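You operate a simulated robot arm through the tools that you are given. There is no shell and no other tool. Be economical: measure what you need, move in short steps, check, and stop when the job is done.

You are at the controls of a simulated robot arm. One attempt, no reset.

JOB
Check the blue gauge at 6 bar on the gauge checker and sort it: OK or REDO.
Fine: plug it into the test port, TEST lever fully open and left so, wind the black knob till the square gauge shows 6, wind right back, then stand it on OK if the two read the same, else on REDO; leave the other gauges alone.

Only the result counts: the job must be done as asked and must still hold three seconds after the hand-in. Knocking over, shifting, dropping, spilling or breaking anything else fails it.

ROBOT AND FRAMES
A 7-joint arm with a two-finger parallel gripper, fixed in place. Base frame: the origin is at the foot of the arm, x ahead of it, y to its left, z up; the work surface is at about z = 0.858. Lengths are in m, angles in rad, forces in N, time in s.
With the tool pointing down near the work surface it reaches from about 0.24 to 0.68 m from the base axis. Its first joint turns from -1.152 to 1.152 rad. Payload 2.4 kg.
The tool frame sits at the grasp point between the pads (the TCP): z along the fingers, y along the line on which they close. The tips reach 0.03 m beyond it. Largest opening 0.094 m; finger width 0.028, thickness 0.01; the body of the gripper, 0.05 by 0.096 m, starts 0.055 m behind the TCP.
Orientation is that of the tool frame in the base frame, as a unit quaternion [x, y, z, w]. With the fingers straight down and closing along the base's y, the tool's x points along the base's -x, its y along +y and its z along -z.

CONTROLS
- The arm moves only by the tool nudge_tool. Its argument "moves" is text: rows parted by semicolons, each of 7 numbers parted by spaces: the gripper command, from -1 (shut) to 1 (fully open), values between in proportion, then the shift along the base's x, y, z in units of 40 mm (1.0 is 40 mm), then the turn, a rotation vector about the base's x, y, z in units of 8 degrees (1.0 is 8 degrees). In form: jaw x y z rx ry rz; .... A call has 1 to 10 rows; each row shifts and turns the commanded pose from where the row before left it. A call with a number of a shift or a turn outside -1 to 1 is refused whole. A row lasts 0.2 s, in which the tool goes at most 0.05 m and 0.15 rad; a call with a longer step from one row to the next is refused whole, and so is a gripper value outside its range. Where a pose cannot be reached the arm comes as near as it can. A force on the tool above 40 N (or 10 N above the force at the start of the call, whichever is more), or a blocked arm, ends the call early, and 0.2 s more pass. Each finger travels about 0.153 m/s and halts on what it meets, pressing with about 31 N; the grip force reading is that of the motor and also rises with nothing between the fingers. The clock runs only during rows and for 0.2 s after the last one: add rows that do not move to give the fingers time. The reply holds the time, the measured pose of the TCP, the force on the tool along the base axes, the opening and the grip force, in the units named above and with some noise, and new pictures: "pictures" is both (left out), scene, wrist or none.
- Cameras (640 x 400 px; columns grow to the right, rows downward): "scene" is fixed at [0.0401, 0.4943, 1.4398]; the picture's right is [-0.59, -0.81, 0.00], its down [-0.51, 0.37, -0.77] and it looks along [0.62, -0.46, -0.63] (base axes); focal length 249 px, centre (320, 200). "wrist" rides on the gripper at [0.076, 0.014, -0.102] in the tool frame; the picture's right is [-0.18, 0.98, 0.00], its down [-0.75, -0.14, -0.64] and it looks along [-0.63, -0.12, 0.77] (tool axes); focal length 243 px, centre (320, 200). There is no depth. A picture from a camera that has moved, and an enlarged one, comes with that camera's place and axes in the base frame and with its lens. The place of the scene camera against the robot may be out by one fixed shift of up to 0.018 m in any direction.
- enlarge(camera, box): a new picture of the part [left, top, right, bottom] of that camera's present view, enlarged. It takes no simulated time.
- hand_in(): hands the job in; it is judged then, once.

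Work in short steps. Places have to be worked out from the pictures, the camera data and where the tool is seen: move nearer, look again, correct. Check each grasp and each placing, and mend what went wrong. You have 120 turns and 170 pictures in all, those below and enlarged ones among them. Open the gripper and draw the arm clear of the work before you hand the job in, unless the task says otherwise; then end with one line.

The tools are called by a JSON object that holds its "api" and its "payload". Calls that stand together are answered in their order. nudge_tool: Moves the arm, as the interface text tells. Its arguments: {"type":"object","properties":{"moves":{"type":"string"},"pictures":{"type":"string","enum":["both","scene","wrist","none"]}},"required":["moves"]} The other tools are called the same way: enlarge (camera, box) takes an enlarged picture of a part of a camera's view; hand_in () hands the job in.

At the start:

```text
clock: 0.0
tcp_pos: [0.2744, 0.2203, 1.2797]
orientation: [0.0, 1.0, 0.0, 0.0]
ft_force: [-0.6, -0.4, -0.1]
gripper_width: 0.094
grasp_force: 0.1
```

scene: 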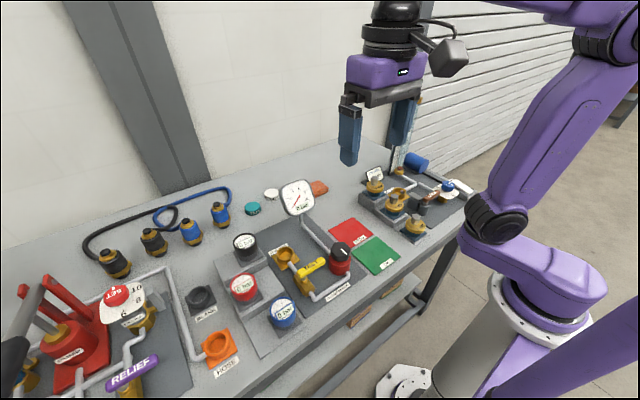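
wrist: 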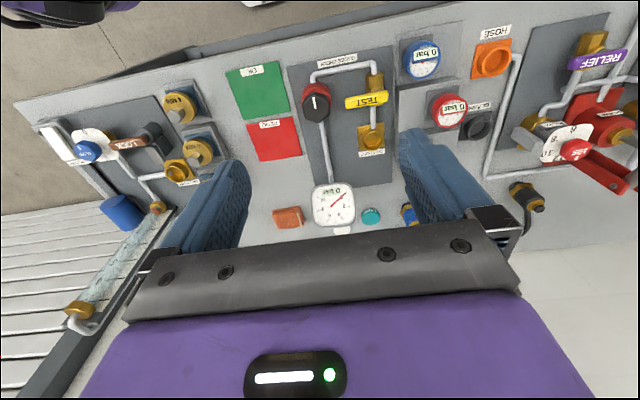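

I'll look closely at the gauge checker and the gauges before moving.

{"api": "enlarge", "payload": {"camera": "scene", "box": [200, 170, 420, 340]}}

{"api": "enlarge", "payload": {"camera": "wrist", "box": [220, 20, 500, 240]}}

```text
2.35 times, centred on (310, 255) of scene
camera zoom: at [0.0401, 0.4943, 1.4398], right [-0.59, -0.81, 0.0], down [-0.51, 0.37, -0.77], along [0.62, -0.46, -0.63], focal length 585 px, centre (344, 71)
```

zoom: 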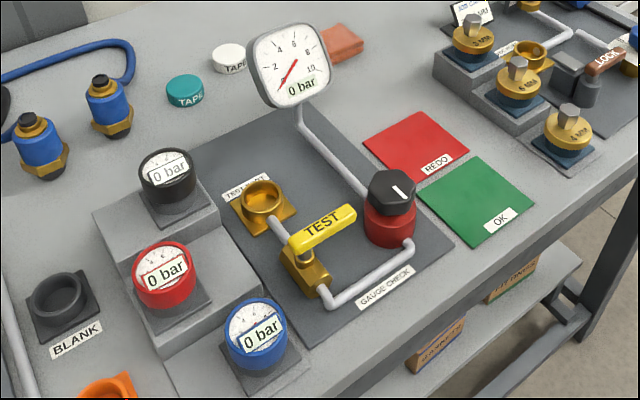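

```text
1.82 times, centred on (360, 130) of wrist
camera zoom: at [0.1979, 0.2355, 1.3836], right [0.18, 0.98, 0.0], down [0.75, -0.14, 0.64], along [0.63, -0.12, -0.77], focal length 441 px, centre (247, 327)
```

zoom: 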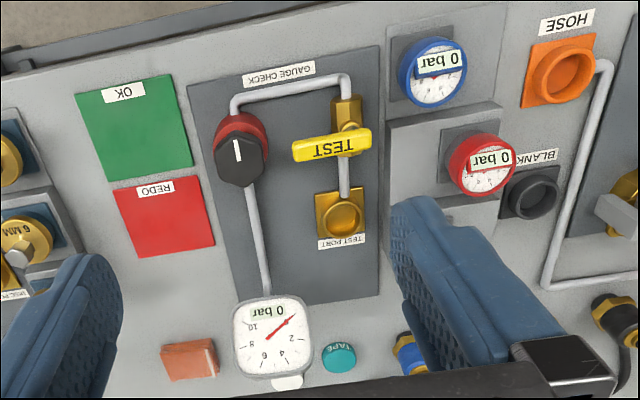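

The checker has the test port behind the TEST lever, with the knob at the right. The blue gauge is at about (0.30, 0.39). I'll move down over that area for a closer look.

{"api": "nudge_tool", "payload": {"moves": "1 0.15 0.68 -0.95 0 0 0;1 0.15 0.68 -0.95 0 0 0;1 0.15 0.68 -0.95 0 0 0;1 0.15 0.68 -0.95 0 0 0", "pictures": "wrist"}}

```text
clock: 1.0
tcp_pos: [0.3002, 0.3282, 1.128]
orientation: [0.0, 1.0, 0.001, -0.001]
ft_force: [0.3, 0.5, 0.1]
gripper_width: 0.0942
grasp_force: 0.0
camera wrist: at [0.2222, 0.3431, 1.2313], right [0.18, 0.98, 0.0], down [0.75, -0.14, 0.64], along [0.63, -0.12, -0.77], focal length 243 px, centre (320, 200)
```

wrist: 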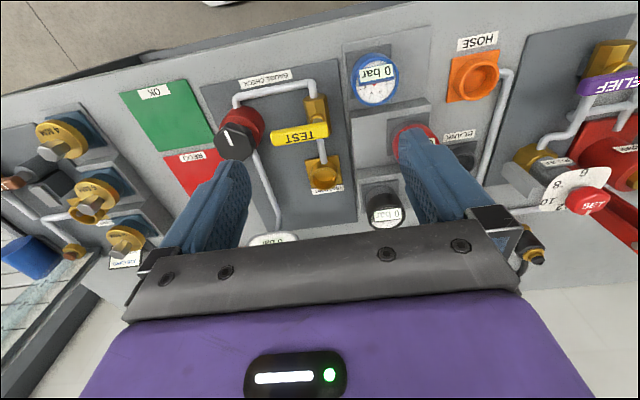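

{"api": "enlarge", "payload": {"camera": "wrist", "box": [200, 30, 440, 220]}}

{"api": "enlarge", "payload": {"camera": "scene", "box": [230, 220, 370, 335]}}

```text
2.11 times, centred on (320, 125) of wrist
camera zoom: at [0.2222, 0.3431, 1.2313], right [0.18, 0.98, 0.0], down [0.75, -0.14, 0.64], along [0.63, -0.12, -0.77], focal length 511 px, centre (320, 358)
```

zoom: 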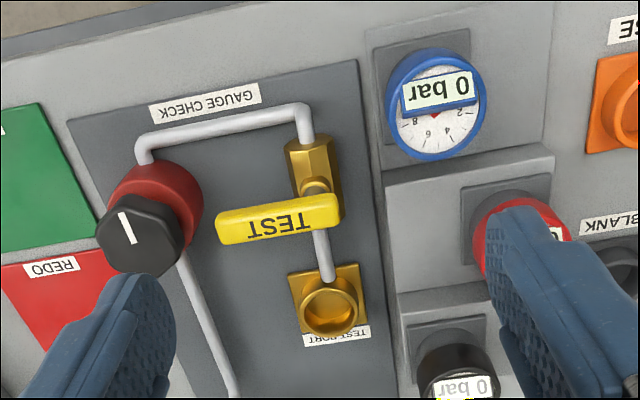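

```text
3.48 times, centred on (300, 278) of scene
camera zoom: at [0.0401, 0.4943, 1.4398], right [-0.59, -0.81, 0.0], down [-0.51, 0.37, -0.77], along [0.62, -0.46, -0.63], focal length 865 px, centre (390, -70)
```

zoom: 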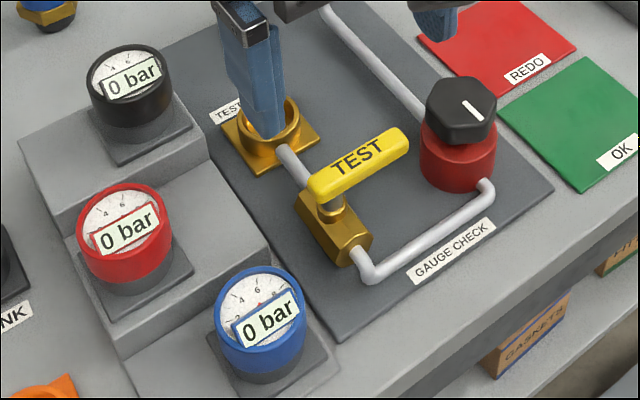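

Triangulating: blue gauge about (0.312, 0.394, top 0.907), port about (0.458, 0.304), lever pivot about (0.363, 0.315) with its tip toward -y, and knob about (0.361, 0.196, top 0.916). I'll go above the blue gauge.

{"api": "nudge_tool", "payload": {"moves": "1 0.1 0.55 -0.8 0 0 0;1 0.1 0.55 -0.8 0 0 0;1 0.1 0.55 -0.8 0 0 0;1 0 0 -0.8 0 0 0"}}

```text
clock: 2.0
tcp_pos: [0.3105, 0.3953, 0.9995]
orientation: [0.0, 1.0, 0.001, 0.0]
ft_force: [0.9, -0.1, 0.9]
gripper_width: 0.0942
grasp_force: 0.1
camera wrist: at [0.2336, 0.4102, 1.1029], right [0.18, 0.98, 0.0], down [0.75, -0.14, 0.64], along [0.63, -0.12, -0.77], focal length 243 px, centre (320, 200)
```

scene: 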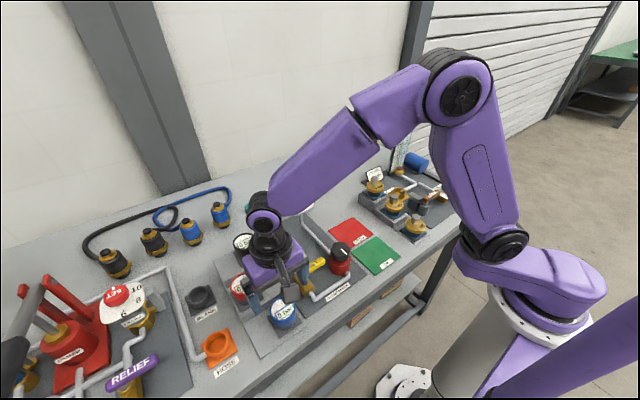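
wrist: 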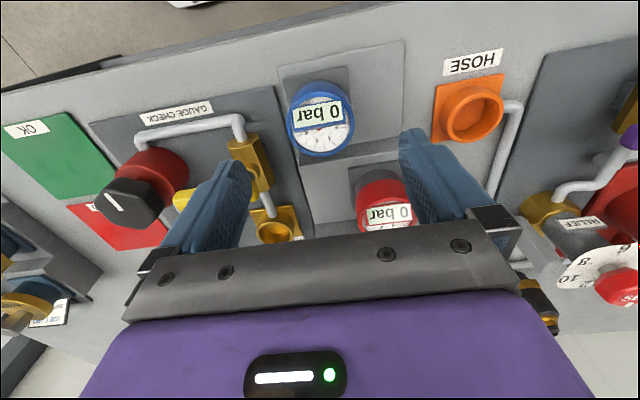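

The blue gauge is centred below the TCP at about (0.310, 0.395). I'm descending partway and checking the clearances.

{"api": "nudge_tool", "payload": {"moves": "1 0 0 -0.7 0 0 0;1 0 0 -0.7 0 0 0;1 0 0 -0.5 0 0 0", "pictures": "wrist"}}

{"api": "enlarge", "payload": {"camera": "scene", "box": [210, 230, 350, 345]}}

```text
clock: 2.8
tcp_pos: [0.3113, 0.3953, 0.9222]
orientation: [0.0, 1.0, 0.0, 0.001]
ft_force: [0.0, -0.5, 0.2]
gripper_width: 0.0942
grasp_force: 0.1
camera wrist: at [0.2339, 0.4101, 1.0274], right [0.18, 0.98, 0.0], down [0.75, -0.14, 0.64], along [0.63, -0.12, -0.77], focal length 243 px, centre (320, 200)
```

wrist: 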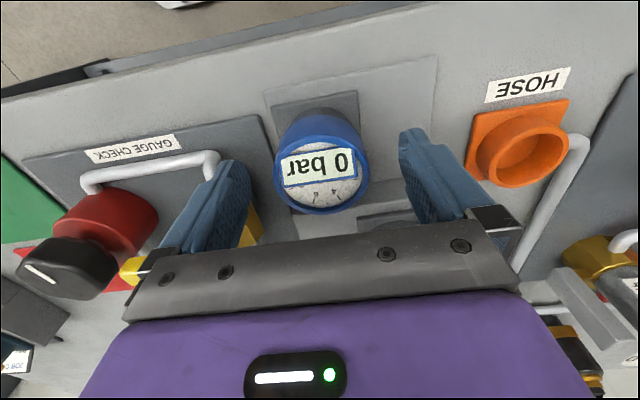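

```text
3.48 times, centred on (280, 288) of scene
camera zoom: at [0.0401, 0.4943, 1.4398], right [-0.59, -0.81, 0.0], down [-0.51, 0.37, -0.77], along [0.62, -0.46, -0.63], focal length 865 px, centre (459, -104)
```

zoom: 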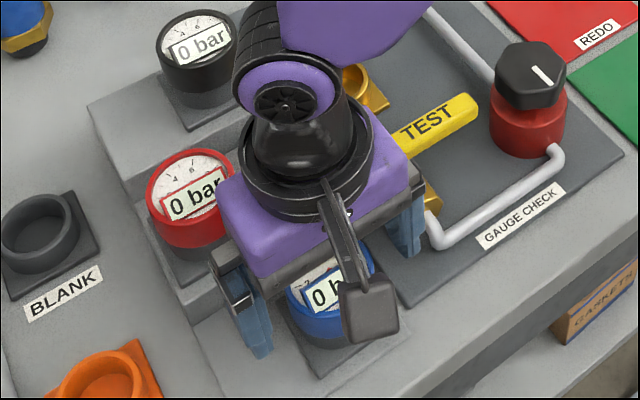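

Fingers straddle the gauge evenly, so I go down 22 mm more and close.

{"api": "nudge_tool", "payload": {"moves": "1 -0.05 0 -0.28 0 0 0;1 0 0 -0.27 0 0 0;0.3 0 0 0 0 0 0;-0.5 0 0 0 0 0 0;-1 0 0 0 0 0 0;-1 0 0 0 0 0 0", "pictures": "both"}}

```text
clock: 4.2
tcp_pos: [0.3106, 0.3956, 0.902]
orientation: [0.0, 1.0, 0.001, 0.0]
ft_force: [0.4, -0.4, -0.3]
gripper_width: 0.0591
grasp_force: 30.8
camera wrist: at [0.2321, 0.4097, 1.0058], right [0.18, 0.98, 0.0], down [0.75, -0.14, 0.64], along [0.63, -0.12, -0.77], focal length 243 px, centre (320, 200)
```

scene: 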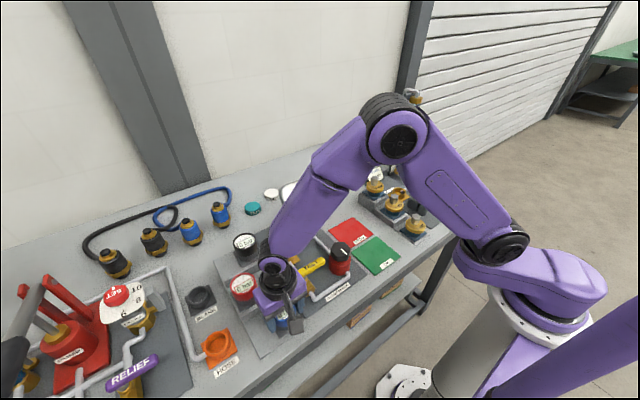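
wrist: 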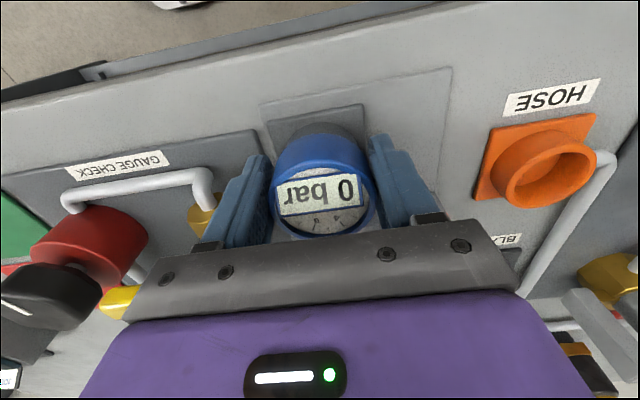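

The jaws hold the gauge at 0.059 m. I'm lifting it straight up.

{"api": "nudge_tool", "payload": {"moves": "-1 0 0 0.3 0 0 0;-1 0 0 0.6 0 0 0;-1 0 0 0.9 0 0 0;-1 0 0 0.9 0 0 0", "pictures": "both"}}

```text
clock: 5.2
tcp_pos: [0.3096, 0.3942, 1.0093]
orientation: [-0.001, 1.0, -0.001, -0.001]
ft_force: [1.1, -0.6, 0.4]
gripper_width: 0.0
grasp_force: 31.3
camera wrist: at [0.2324, 0.4091, 1.1135], right [0.18, 0.98, 0.0], down [0.75, -0.14, 0.64], along [0.63, -0.12, -0.77], focal length 243 px, centre (320, 200)
```

scene: 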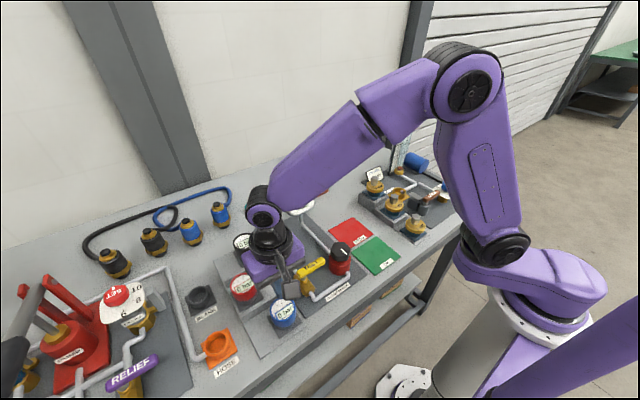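
wrist: 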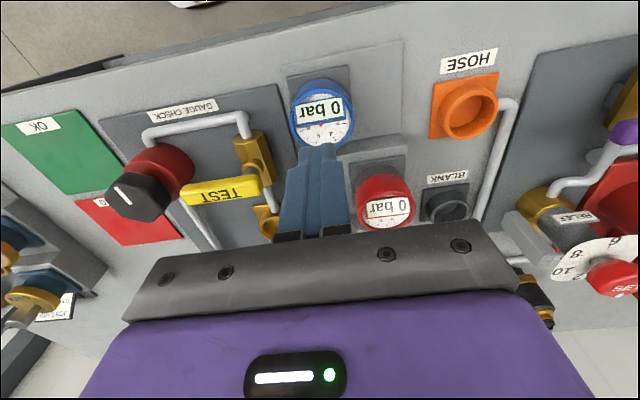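

The gauge slipped out and stayed in its holder. I'll zoom in on it to see how it is held.

{"api": "enlarge", "payload": {"camera": "wrist", "box": [270, 50, 410, 150]}}

{"api": "enlarge", "payload": {"camera": "scene", "box": [250, 285, 320, 345]}}

```text
4.00 times, centred on (340, 100) of wrist
camera zoom: at [0.2324, 0.4091, 1.1135], right [0.18, 0.98, 0.0], down [0.75, -0.14, 0.64], along [0.63, -0.12, -0.77], focal length 970 px, centre (240, 600)
```

zoom: 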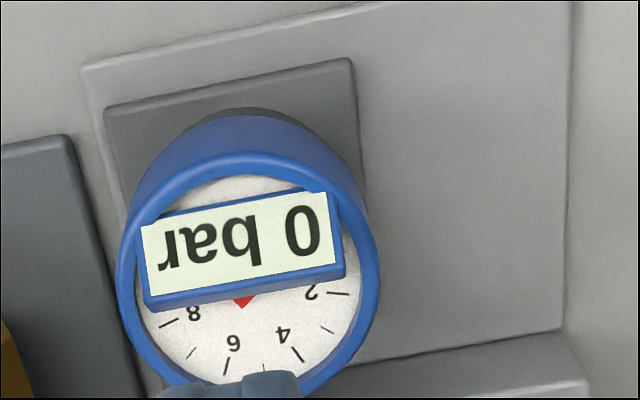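

```text
6.67 times, centred on (285, 315) of scene
camera zoom: at [0.0401, 0.4943, 1.4398], right [-0.59, -0.81, 0.0], down [-0.51, 0.37, -0.77], along [0.62, -0.46, -0.63], focal length 1658 px, centre (553, -567)
```

zoom: 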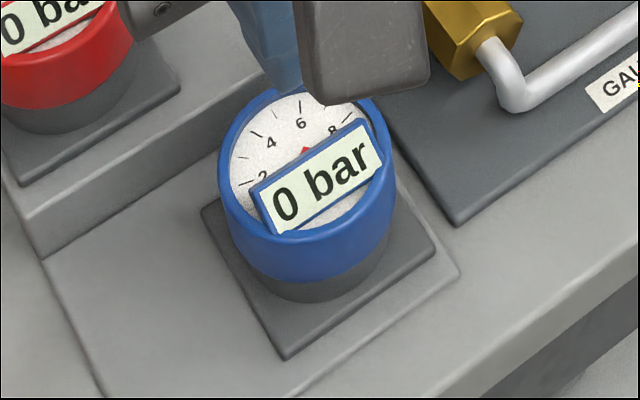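

The gauge hasn't moved. I probably held it too high on the rim, so I'll reopen and go down in small steps to find how low the fingers can get.

{"api": "nudge_tool", "payload": {"moves": "1 0 0 0 0 0 0;1 0 0 0 0 0 0;1 0 0 0 0 0 0;1 0 0 -0.9 0 0 0;1 0 0 -0.9 0 0 0;1 0 0 -0.85 0 0 0;1 0 0 -0.15 0 0 0;1 0 0 -0.15 0 0 0", "pictures": "scene"}}

{"api": "enlarge", "payload": {"camera": "scene", "box": [220, 250, 340, 350]}}

```text
clock: 7.0
tcp_pos: [0.3097, 0.3952, 0.8913]
orientation: [0.0, 1.0, 0.0, -0.001]
ft_force: [-0.4, -0.6, -0.3]
gripper_width: 0.094
grasp_force: 0.0
```

scene: 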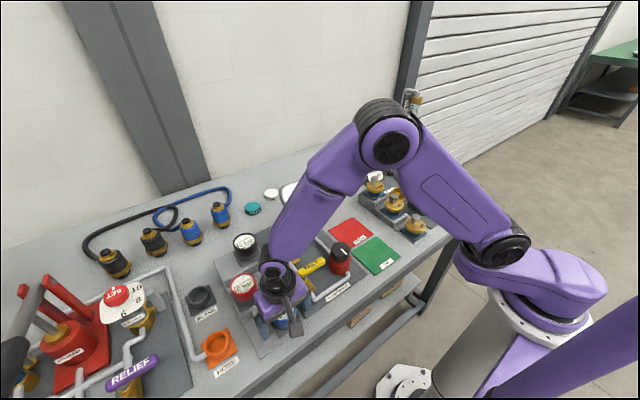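

```text
4.00 times, centred on (280, 300) of scene
camera zoom: at [0.0401, 0.4943, 1.4398], right [-0.59, -0.81, 0.0], down [-0.51, 0.37, -0.77], along [0.62, -0.46, -0.63], focal length 995 px, centre (480, -200)
```

zoom: 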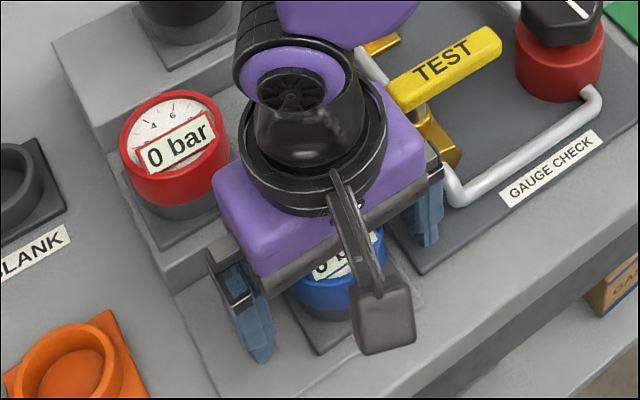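

No contact yet at 0.891. I'll rise slightly to 0.897, close, and pull gently while watching the force.

{"api": "nudge_tool", "payload": {"moves": "1 0 0 0.14 0 0 0;0 0 0 0 0 0 0;-1 0 0 0 0 0 0;-1 0 0 0 0 0 0;-1 0 0 0 0 0 0", "pictures": "wrist"}}

{"api": "nudge_tool", "payload": {"moves": "-1 0 0 0.1 0 0 0;-1 0 0 0.1 0 0 0", "pictures": "wrist"}}

```text
clock: 8.2
tcp_pos: [0.3096, 0.3947, 0.8971]
orientation: [0.001, 1.0, 0.001, 0.0]
ft_force: [-0.4, -0.9, 0.4]
gripper_width: 0.0588
grasp_force: 31.0
camera wrist: at [0.2318, 0.4102, 1.0011], right [0.18, 0.98, 0.0], down [0.75, -0.14, 0.64], along [0.63, -0.12, -0.77], focal length 243 px, centre (320, 200)
```

wrist: 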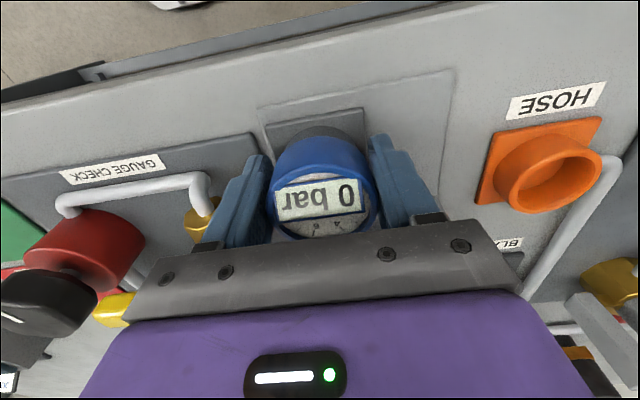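

```text
clock: 8.8
tcp_pos: [0.309, 0.3946, 0.9046]
orientation: [0.001, 1.0, 0.001, 0.0]
ft_force: [-0.3, -0.4, -1.3]
gripper_width: 0.0587
grasp_force: 30.7
camera wrist: at [0.2321, 0.4099, 1.0094], right [0.18, 0.98, 0.0], down [0.75, -0.14, 0.64], along [0.63, -0.12, -0.77], focal length 243 px, centre (320, 200)
```

wrist: 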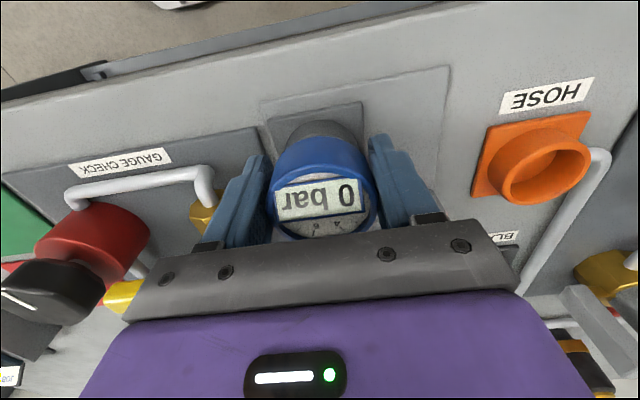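

The gauge is rising with the fingers, at about 1 N. I keep lifting gently.

{"api": "nudge_tool", "payload": {"moves": "-1 0 0 0.2 0 0 0;-1 0 0 0.2 0 0 0;-1 0 0 0.2 0 0 0", "pictures": "wrist"}}

```text
clock: 9.6
tcp_pos: [0.3104, 0.3945, 0.9287]
orientation: [0.001, 1.0, 0.0, 0.0]
ft_force: [-0.3, 0.0, -1.1]
gripper_width: 0.0589
grasp_force: 31.2
camera wrist: at [0.2322, 0.41, 1.0334], right [0.18, 0.98, 0.0], down [0.75, -0.14, 0.64], along [0.63, -0.12, -0.77], focal length 243 px, centre (320, 200)
```

wrist: 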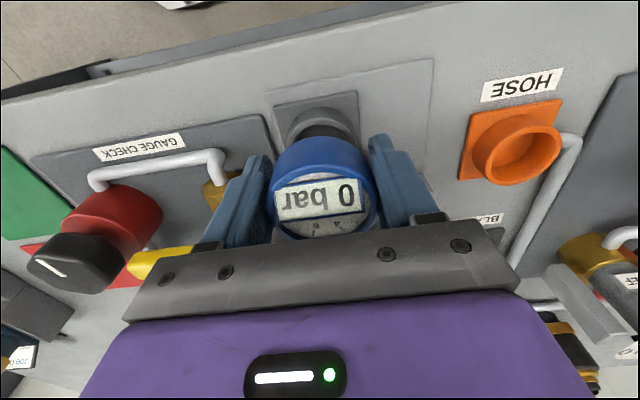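

The gauge is out of its socket. I'll raise it, then move it over toward the port.

{"api": "nudge_tool", "payload": {"moves": "-1 0 0 0.5 0 0 0;-1 0 0 0.6 0 0 0;-1 0 0 0.6 0 0 0;-1 0.4 -0.3 0.2 0 0 0;-1 0.65 -0.45 0 0 0 0;-1 0.65 -0.45 0 0 0 0;-1 0.65 -0.45 0 0 0 0;-1 0.65 -0.45 0 0 0 0;-1 0.4 -0.2 0 0 0 0", "pictures": "both"}}

```text
clock: 11.6
tcp_pos: [0.4459, 0.3016, 1.0063]
orientation: [0.0, 1.0, -0.001, 0.0]
ft_force: [0.3, 0.2, -1.6]
gripper_width: 0.0588
grasp_force: 31.3
camera wrist: at [0.3683, 0.3173, 1.1098], right [0.18, 0.98, 0.0], down [0.75, -0.14, 0.64], along [0.63, -0.12, -0.77], focal length 243 px, centre (320, 200)
```

scene: 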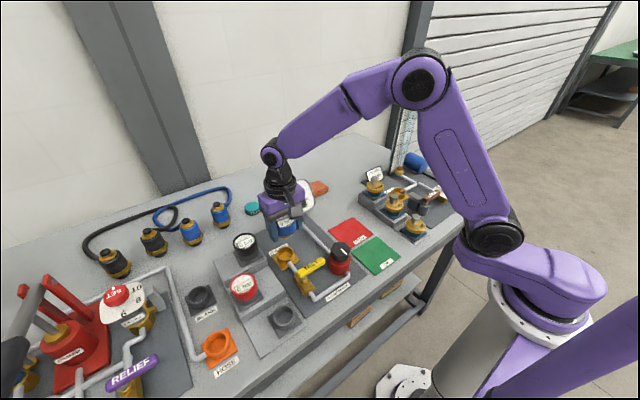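
wrist: 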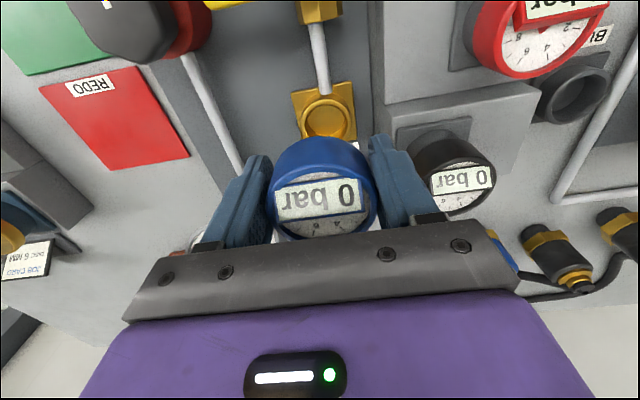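

The port is visible just in front of the held gauge. I'm zooming in to fix its centre.

{"api": "enlarge", "payload": {"camera": "wrist", "box": [270, 60, 390, 160]}}

{"api": "enlarge", "payload": {"camera": "scene", "box": [230, 180, 350, 340]}}

```text
4.00 times, centred on (330, 110) of wrist
camera zoom: at [0.3683, 0.3173, 1.1098], right [0.18, 0.98, 0.0], down [0.75, -0.14, 0.64], along [0.63, -0.12, -0.77], focal length 970 px, centre (280, 560)
```

zoom: 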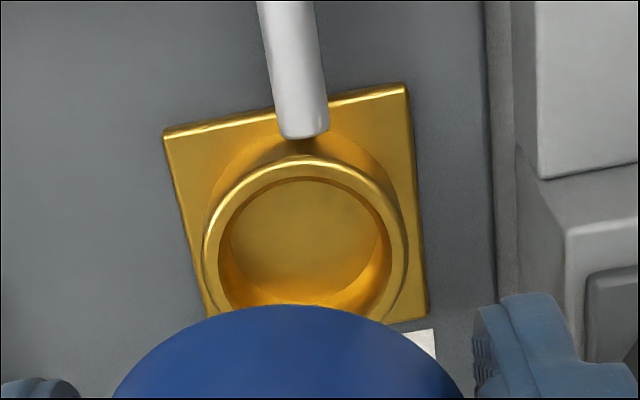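

```text
2.50 times, centred on (290, 260) of scene
camera zoom: at [0.0401, 0.4943, 1.4398], right [-0.59, -0.81, 0.0], down [-0.51, 0.37, -0.77], along [0.62, -0.46, -0.63], focal length 622 px, centre (395, 50)
```

zoom: 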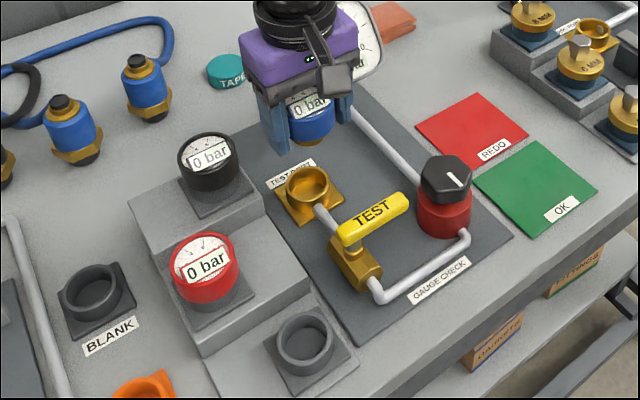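

My estimates of the port's x differ by a few mm. I'll move forward so the camera is right above the port, where its height no longer affects the result.

{"api": "nudge_tool", "payload": {"moves": "-1 0.6 0.1 0.1 0 0 0;-1 0.6 0 0 0 0 0;-1 0.6 0 0 0 0 0;-1 0 0 0 0 0 0", "pictures": "wrist"}}

```text
clock: 12.6
tcp_pos: [0.5168, 0.3072, 1.0099]
orientation: [0.001, 1.0, 0.0, 0.0]
ft_force: [-1.0, 0.4, -1.2]
gripper_width: 0.0586
grasp_force: 30.8
camera wrist: at [0.4402, 0.3221, 1.1137], right [0.18, 0.98, 0.0], down [0.75, -0.14, 0.64], along [0.63, -0.12, -0.77], focal length 243 px, centre (320, 200)
```

wrist: 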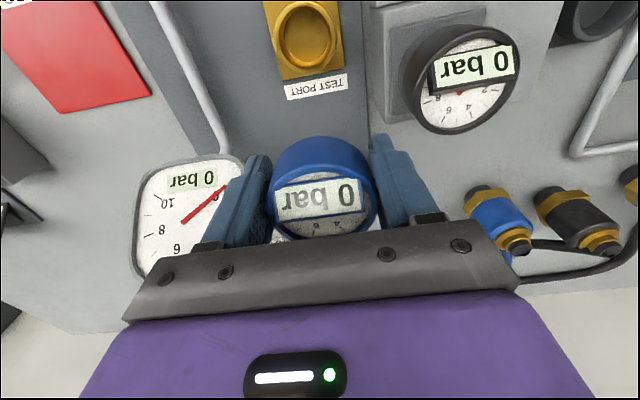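

{"api": "enlarge", "payload": {"camera": "wrist", "box": [260, 0, 360, 100]}}

```text
4.00 times, centred on (310, 50) of wrist
camera zoom: at [0.4402, 0.3221, 1.1137], right [0.18, 0.98, 0.0], down [0.75, -0.14, 0.64], along [0.63, -0.12, -0.77], focal length 970 px, centre (360, 800)
```

zoom: 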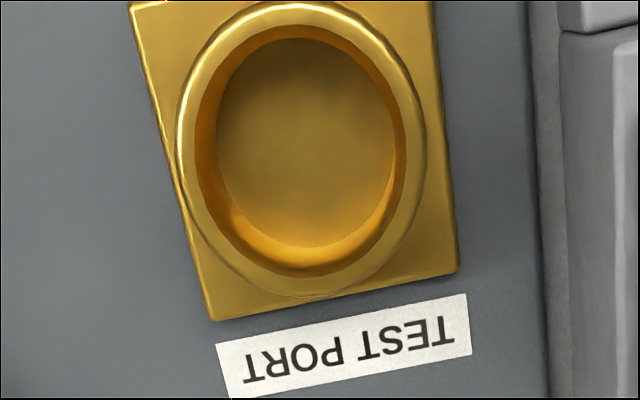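

The port centre is at about (0.462, 0.306). I'll move above it and start down.

{"api": "nudge_tool", "payload": {"moves": "-1 -0.5 0 0 0 0 0;-1 -0.5 0 0 0 0 0;-1 -0.37 -0.03 0 0 0 0;-1 0 0 -0.5 0 0 0;-1 0 0 -0.5 0 0 0;-1 0 0 -0.5 0 0 0", "pictures": "both"}}

{"api": "enlarge", "payload": {"camera": "scene", "box": [240, 195, 340, 285]}}

```text
clock: 14.0
tcp_pos: [0.463, 0.3069, 0.9489]
orientation: [0.0, 1.0, 0.001, 0.0]
ft_force: [0.6, -0.3, -2.1]
gripper_width: 0.0586
grasp_force: 31.4
camera wrist: at [0.3854, 0.3214, 1.0529], right [0.18, 0.98, 0.0], down [0.75, -0.14, 0.64], along [0.63, -0.12, -0.77], focal length 243 px, centre (320, 200)
```

scene: 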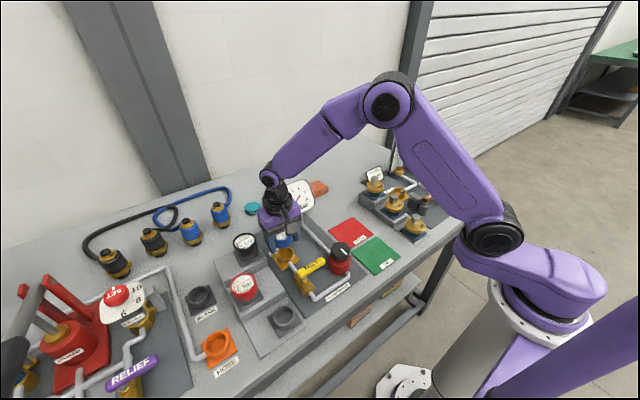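
wrist: 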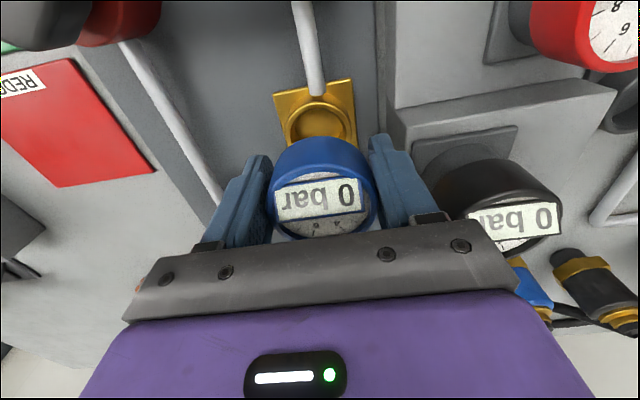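

```text
4.44 times, centred on (290, 240) of scene
camera zoom: at [0.0401, 0.4943, 1.4398], right [-0.59, -0.81, 0.0], down [-0.51, 0.37, -0.77], along [0.62, -0.46, -0.63], focal length 1105 px, centre (453, 22)
```

zoom: 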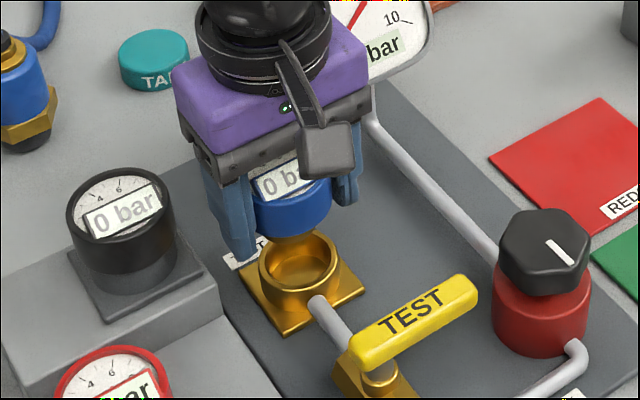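

I'm zooming on the port edge to confirm the alignment.

{"api": "enlarge", "payload": {"camera": "wrist", "box": [265, 65, 375, 155]}}

```text
4.44 times, centred on (320, 110) of wrist
camera zoom: at [0.3854, 0.3214, 1.0529], right [0.18, 0.98, 0.0], down [0.75, -0.14, 0.64], along [0.63, -0.12, -0.77], focal length 1078 px, centre (320, 600)
```

zoom: 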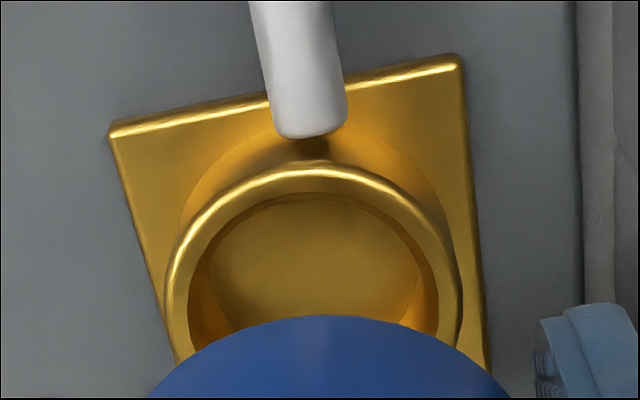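

Alignment is within about 2 mm. I'm lowering slowly toward the seated height of about 0.895.

{"api": "nudge_tool", "payload": {"moves": "-1 0 0 -0.4 0 0 0;-1 0 0 -0.3 0 0 0;-1 0 0 -0.2 0 0 0;-1 0 0 -0.15 0 0 0", "pictures": "wrist"}}

{"api": "enlarge", "payload": {"camera": "scene", "box": [240, 195, 340, 285]}}

```text
clock: 15.0
tcp_pos: [0.4624, 0.305, 0.9067]
orientation: [0.0, 1.0, -0.002, -0.002]
ft_force: [-9.7, -3.5, 1.0]
gripper_width: 0.0587
grasp_force: 31.0
camera wrist: at [0.384, 0.3206, 1.0105], right [0.18, 0.98, 0.0], down [0.76, -0.14, 0.64], along [0.63, -0.12, -0.77], focal length 243 px, centre (320, 200)
```

wrist: 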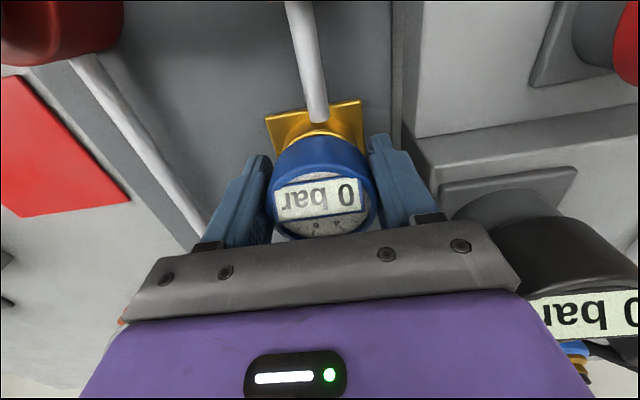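

```text
4.44 times, centred on (290, 240) of scene
camera zoom: at [0.0398, 0.4942, 1.4399], right [-0.59, -0.81, 0.0], down [-0.51, 0.37, -0.77], along [0.62, -0.46, -0.63], focal length 1105 px, centre (453, 22)
```

zoom: 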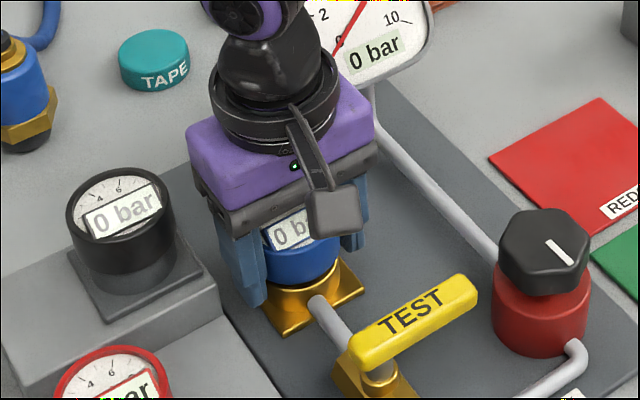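

The stem is in the port, with a side force toward -x and -y. I'll ease over 1–2 mm and keep pressing down.

{"api": "nudge_tool", "payload": {"moves": "-1 -0.05 -0.03 0 0 0 0;-1 0 0 -0.1 0 0 0;-1 0 0 -0.1 0 0 0;-1 0 0 -0.06 0 0 0", "pictures": "none"}}

```text
clock: 16.0
tcp_pos: [0.4615, 0.3043, 0.8996]
orientation: [0.001, 1.0, 0.001, 0.0]
ft_force: [-8.5, -5.1, 22.1]
gripper_width: 0.0585
grasp_force: 31.1
```

Upward force is 22 N at 0.8996, so it is either seated or binding. I'll relieve the side load and look.

{"api": "nudge_tool", "payload": {"moves": "-1 -0.04 -0.04 0.03 0 0 0;-1 0 0 -0.05 0 0 0;-1 0 0 -0.05 0 0 0", "pictures": "both"}}

{"api": "enlarge", "payload": {"camera": "scene", "box": [250, 215, 330, 285]}}

```text
clock: 16.8
tcp_pos: [0.4605, 0.3047, 0.8972]
orientation: [0.0, 1.0, 0.003, 0.006]
ft_force: [5.6, 4.8, 36.2]
gripper_width: 0.0585
grasp_force: 30.8
camera wrist: at [0.3828, 0.319, 1.0002], right [0.18, 0.98, 0.01], down [0.75, -0.15, 0.65], along [0.64, -0.11, -0.76], focal length 243 px, centre (320, 200)
```

scene: 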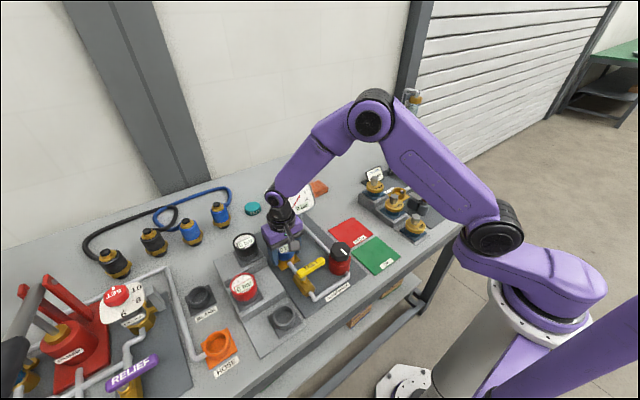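
wrist: 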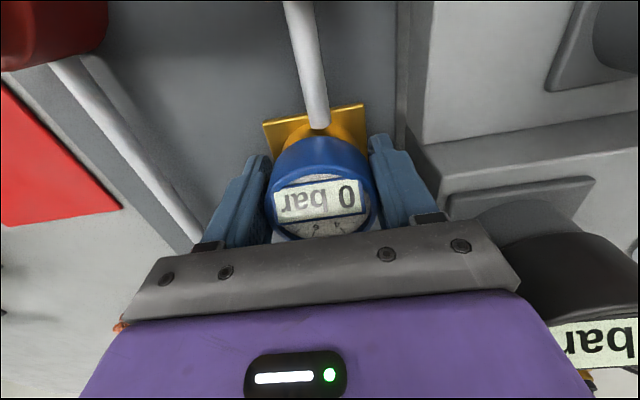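

```text
5.71 times, centred on (290, 250) of scene
camera zoom: at [0.0397, 0.494, 1.4399], right [-0.59, -0.81, 0.0], down [-0.51, 0.37, -0.77], along [0.62, -0.46, -0.63], focal length 1421 px, centre (491, -86)
```

zoom: 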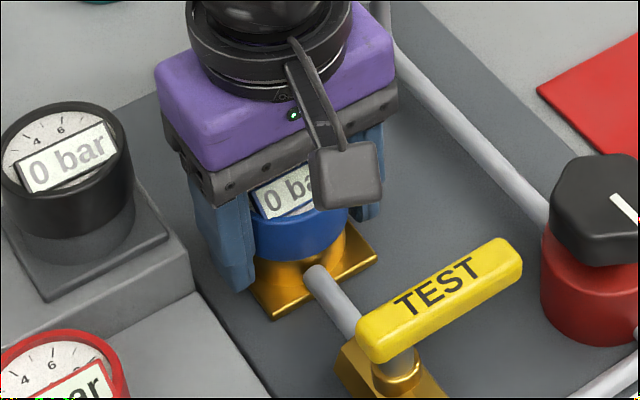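

It seems to be seated at 0.897, with side loads balanced. I'll relax, open the jaw part way so it clears the black gauge, rise and inspect.

{"api": "nudge_tool", "payload": {"moves": "-1 0 0 0.05 0 0 0;0.2 0 0 0 0 0 0;0.6 0 0 0 0 0 0;0.6 0 0 0.3 0 0 0;0.6 0 0 0.8 0 0 0;0.6 0 0 0.8 0 0 0", "pictures": "both"}}

{"api": "enlarge", "payload": {"camera": "scene", "box": [250, 215, 330, 285]}}

{"api": "enlarge", "payload": {"camera": "wrist", "box": [260, 50, 380, 150]}}

```text
clock: 18.2
tcp_pos: [0.4573, 0.3043, 0.9712]
orientation: [-0.001, 1.0, 0.0, 0.001]
ft_force: [0.6, 0.0, 0.0]
gripper_width: 0.0753
grasp_force: 0.1
camera wrist: at [0.3813, 0.3188, 1.0759], right [0.18, 0.98, 0.0], down [0.75, -0.14, 0.64], along [0.63, -0.12, -0.77], focal length 243 px, centre (320, 200)
```

scene: 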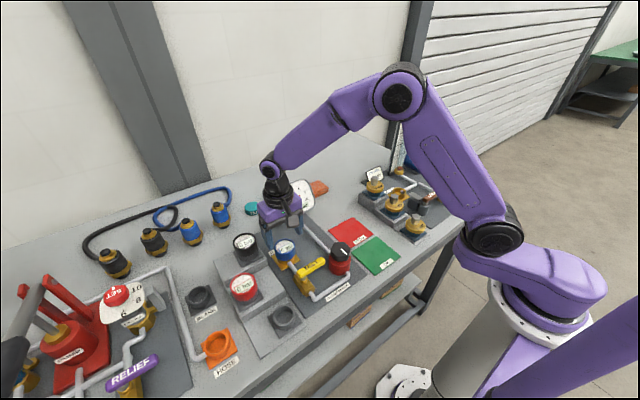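
wrist: 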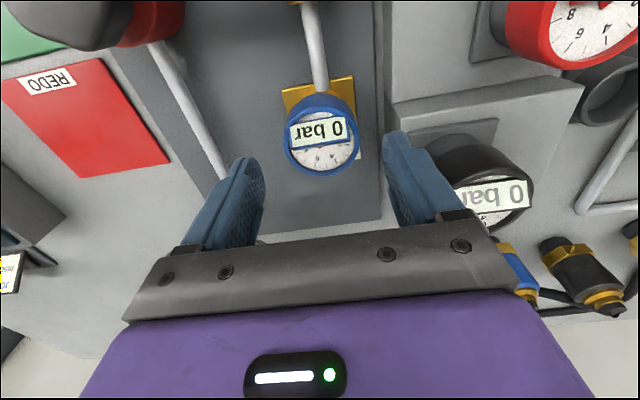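

```text
5.71 times, centred on (290, 250) of scene
camera zoom: at [0.0401, 0.4943, 1.4398], right [-0.59, -0.81, 0.0], down [-0.51, 0.37, -0.77], along [0.62, -0.46, -0.63], focal length 1421 px, centre (491, -86)
```

zoom: 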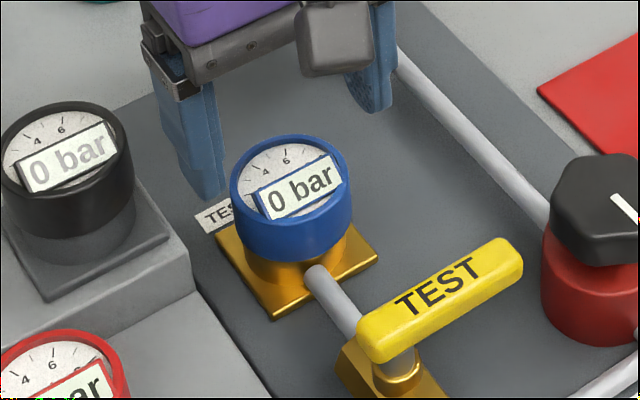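

```text
4.00 times, centred on (320, 100) of wrist
camera zoom: at [0.3813, 0.3188, 1.0759], right [0.18, 0.98, 0.0], down [0.75, -0.14, 0.64], along [0.63, -0.12, -0.77], focal length 970 px, centre (320, 600)
```

zoom: 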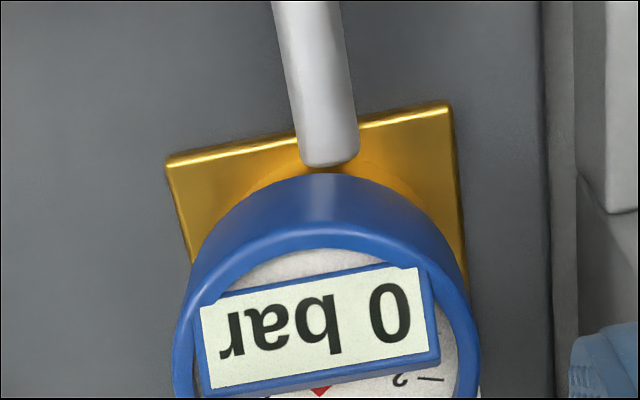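

The gauge is seated upright, flush on the port ring. Next I'll close the fingers and go to the +x side of the TEST handle near its free end.

{"api": "nudge_tool", "payload": {"moves": "0.6 0 0 0.6 0 0 0;-0.2 -0.4 -0.3 0 0 0 0;-1 -0.6 -0.45 0 0 0 0;-1 -0.55 -0.4 -0.2 0 0 0;-1 0 0 0 0 0 0", "pictures": "both"}}

{"api": "enlarge", "payload": {"camera": "wrist", "box": [220, 60, 380, 190]}}

```text
clock: 19.4
tcp_pos: [0.3974, 0.257, 0.9882]
orientation: [0.0, 1.0, 0.0, 0.0]
ft_force: [-0.5, 0.0, 0.8]
gripper_width: 0.0001
grasp_force: 31.2
camera wrist: at [0.3198, 0.2721, 1.0923], right [0.18, 0.98, 0.0], down [0.75, -0.14, 0.64], along [0.63, -0.12, -0.77], focal length 243 px, centre (320, 200)
```

scene: 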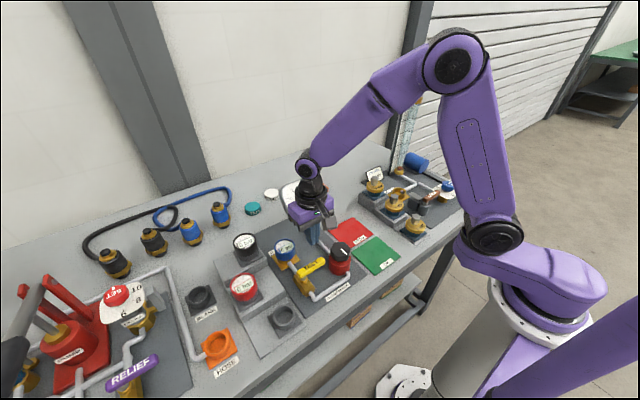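
wrist: 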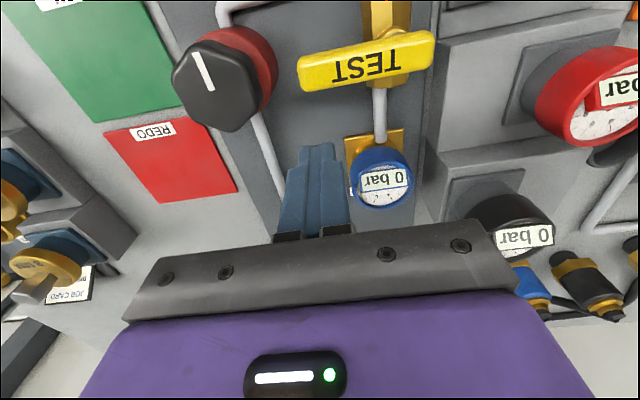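

```text
3.08 times, centred on (300, 125) of wrist
camera zoom: at [0.3198, 0.2721, 1.0923], right [0.18, 0.98, 0.0], down [0.75, -0.14, 0.64], along [0.63, -0.12, -0.77], focal length 746 px, centre (382, 431)
```

zoom: 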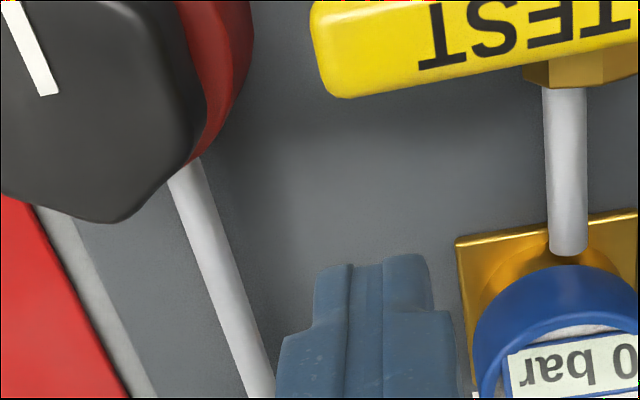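

The handle runs y 0.252–0.338 at x about 0.357. I'll descend beside its free end on the +x side and push gently toward -x to test the direction.

{"api": "nudge_tool", "payload": {"moves": "-1 0 0.1 -0.6 0 0 0;-1 0 0.1 -0.6 0 0 0;-1 0 0 -0.4 0 0 0;-1 -0.3 0 0 0 0 0;-1 -0.15 0 0 0 0 0;-1 -0.15 0 0 0 0 0", "pictures": "both"}}

```text
clock: 20.8
tcp_pos: [0.3729, 0.2651, 0.9233]
orientation: [0.0, 1.0, 0.0, 0.0]
ft_force: [0.4, -1.8, 0.1]
gripper_width: 0.0
grasp_force: 31.2
camera wrist: at [0.2955, 0.2802, 1.0279], right [0.18, 0.98, 0.0], down [0.75, -0.14, 0.64], along [0.63, -0.12, -0.77], focal length 243 px, centre (320, 200)
```

scene: 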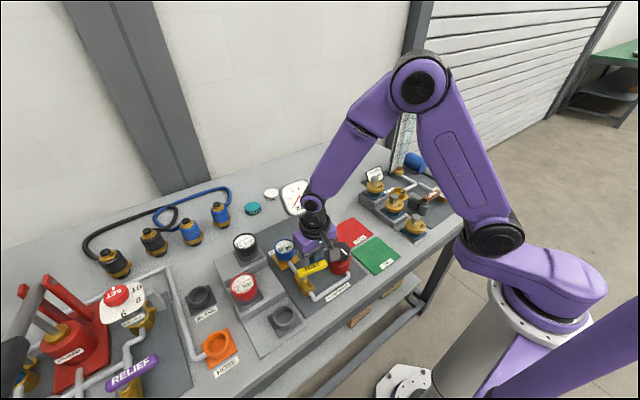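
wrist: 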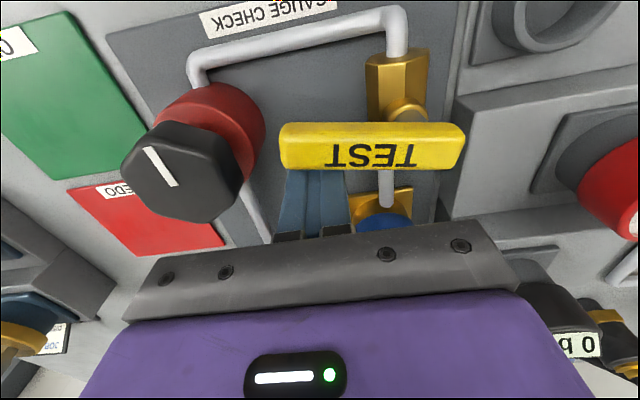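

The handle yields toward -x and has turned about 10° with almost no force. I'll follow the arc.

{"api": "nudge_tool", "payload": {"moves": "-1 -0.2 -0.06 0 0 0 0;-1 -0.2 -0.06 0 0 0 0;-1 -0.22 0.04 0 0 0 0;-1 -0.23 0.04 0 0 0 0;-1 -0.2 0.12 0 0 0 0;-1 -0.2 0.13 0 0 0 0", "pictures": "wrist"}}

```text
clock: 22.2
tcp_pos: [0.3231, 0.2739, 0.9242]
orientation: [0.0, 1.0, 0.0, 0.0]
ft_force: [0.5, -0.4, -0.2]
gripper_width: 0.0
grasp_force: 30.9
camera wrist: at [0.2459, 0.2888, 1.0281], right [0.18, 0.98, 0.0], down [0.75, -0.14, 0.64], along [0.63, -0.12, -0.77], focal length 243 px, centre (320, 200)
```

wrist: 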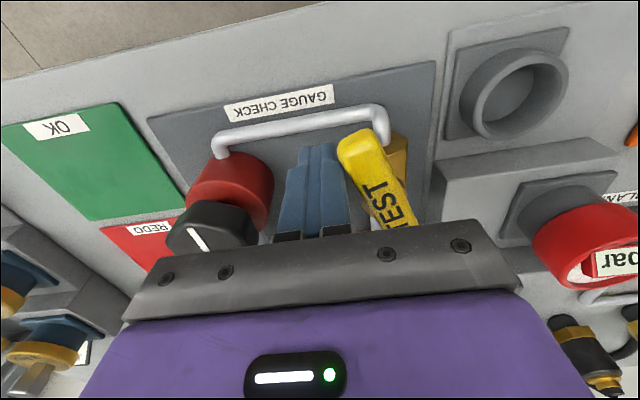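

The lever has swung most of the way. I'll push its end toward +y up to the stop.

{"api": "nudge_tool", "payload": {"moves": "-1 -0.15 0.25 0 0 0 0;-1 -0.12 0.25 0 0 0 0;-1 0 0.15 0 0 0 0;-1 0 0.1 0 0 0 0;-1 0 0.1 0 0 0 0", "pictures": "wrist"}}

```text
clock: 23.1
tcp_pos: [0.3133, 0.2914, 0.9233]
orientation: [0.006, 1.0, -0.007, -0.005]
ft_force: [0.4, -8.8, 1.9]
gripper_width: 0.0
grasp_force: 31.2
stopped in row 4: the force on the tool passed its limit (the readings are from after the stop); the commanded pose is now the measured one
camera wrist: at [0.2362, 0.3092, 1.0279], right [0.2, 0.98, -0.02], down [0.76, -0.14, 0.64], along [0.62, -0.14, -0.77], focal length 243 px, centre (320, 200)
```

wrist: 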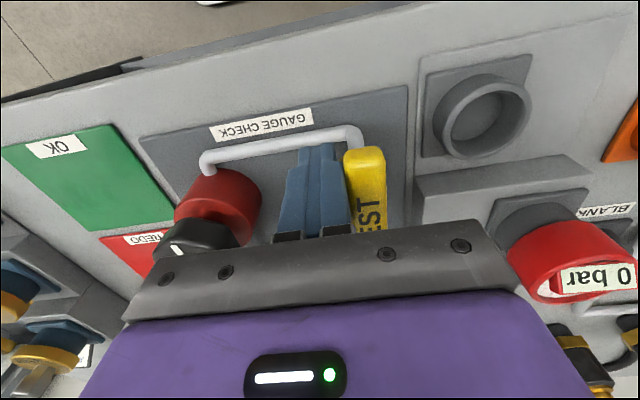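

It has hit a hard stop. I'll back off, rise, and check that the lever lines up with the pipe.

{"api": "nudge_tool", "payload": {"moves": "-1 0 -0.2 0 0 0 0;-1 0 -0.1 0.7 0 0 0;-1 0 -0.2 1 0 0 0;-1 0 -0.2 1 0 0 0;-1 0.2 -0.3 0.7 0 0 0", "pictures": "both"}}

{"api": "enlarge", "payload": {"camera": "scene", "box": [250, 225, 370, 315]}}

{"api": "enlarge", "payload": {"camera": "wrist", "box": [230, 80, 430, 240]}}

```text
clock: 24.3
tcp_pos: [0.3197, 0.2536, 1.0599]
orientation: [0.006, 1.0, -0.006, -0.004]
ft_force: [0.4, 0.0, 0.7]
gripper_width: 0.0
grasp_force: 30.6
camera wrist: at [0.2444, 0.2704, 1.1645], right [0.2, 0.98, -0.01], down [0.76, -0.14, 0.64], along [0.62, -0.13, -0.77], focal length 243 px, centre (320, 200)
```

scene: 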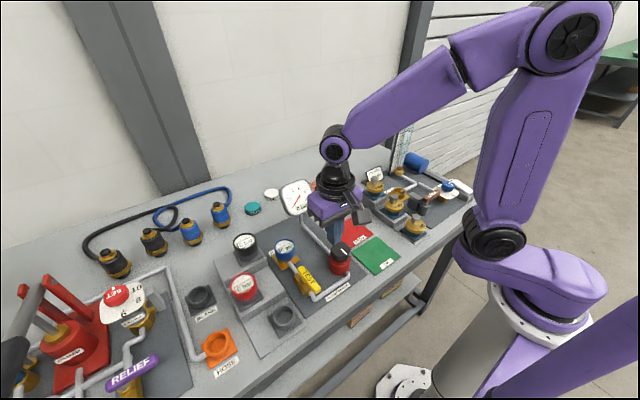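
wrist: 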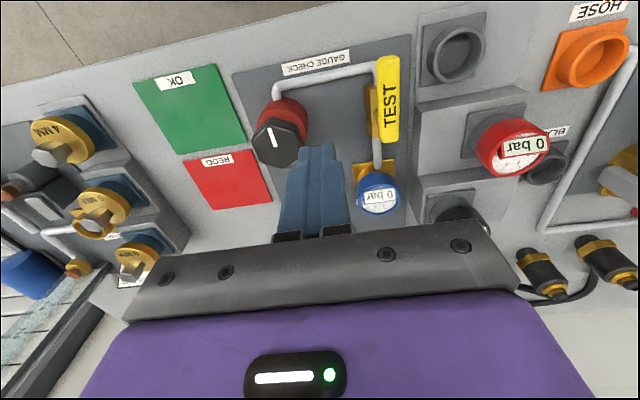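

```text
4.44 times, centred on (310, 270) of scene
camera zoom: at [0.0401, 0.4943, 1.4398], right [-0.59, -0.81, 0.0], down [-0.51, 0.37, -0.77], along [0.62, -0.46, -0.63], focal length 1105 px, centre (364, -111)
```

zoom: 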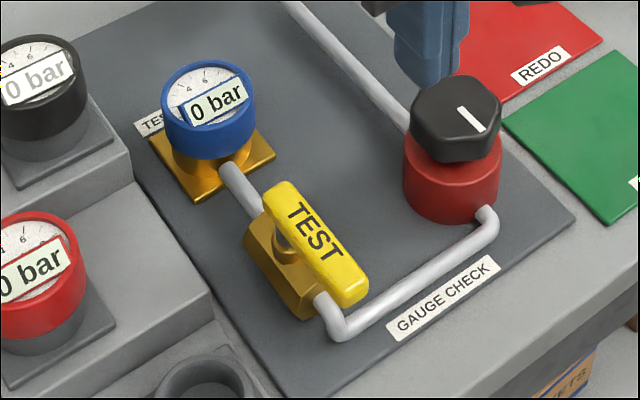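

```text
2.50 times, centred on (330, 160) of wrist
camera zoom: at [0.2444, 0.2704, 1.1645], right [0.2, 0.98, -0.01], down [0.76, -0.14, 0.64], along [0.62, -0.13, -0.77], focal length 606 px, centre (295, 300)
```

zoom: 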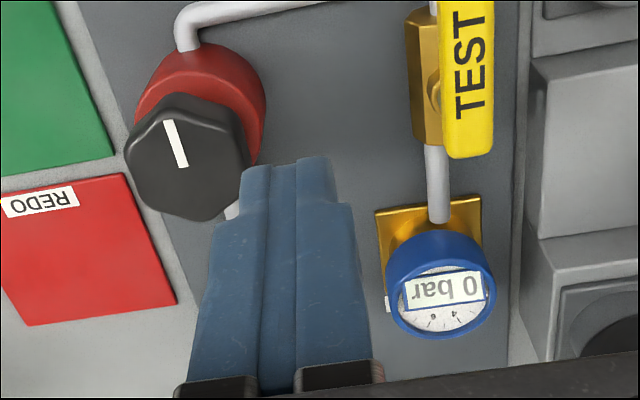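

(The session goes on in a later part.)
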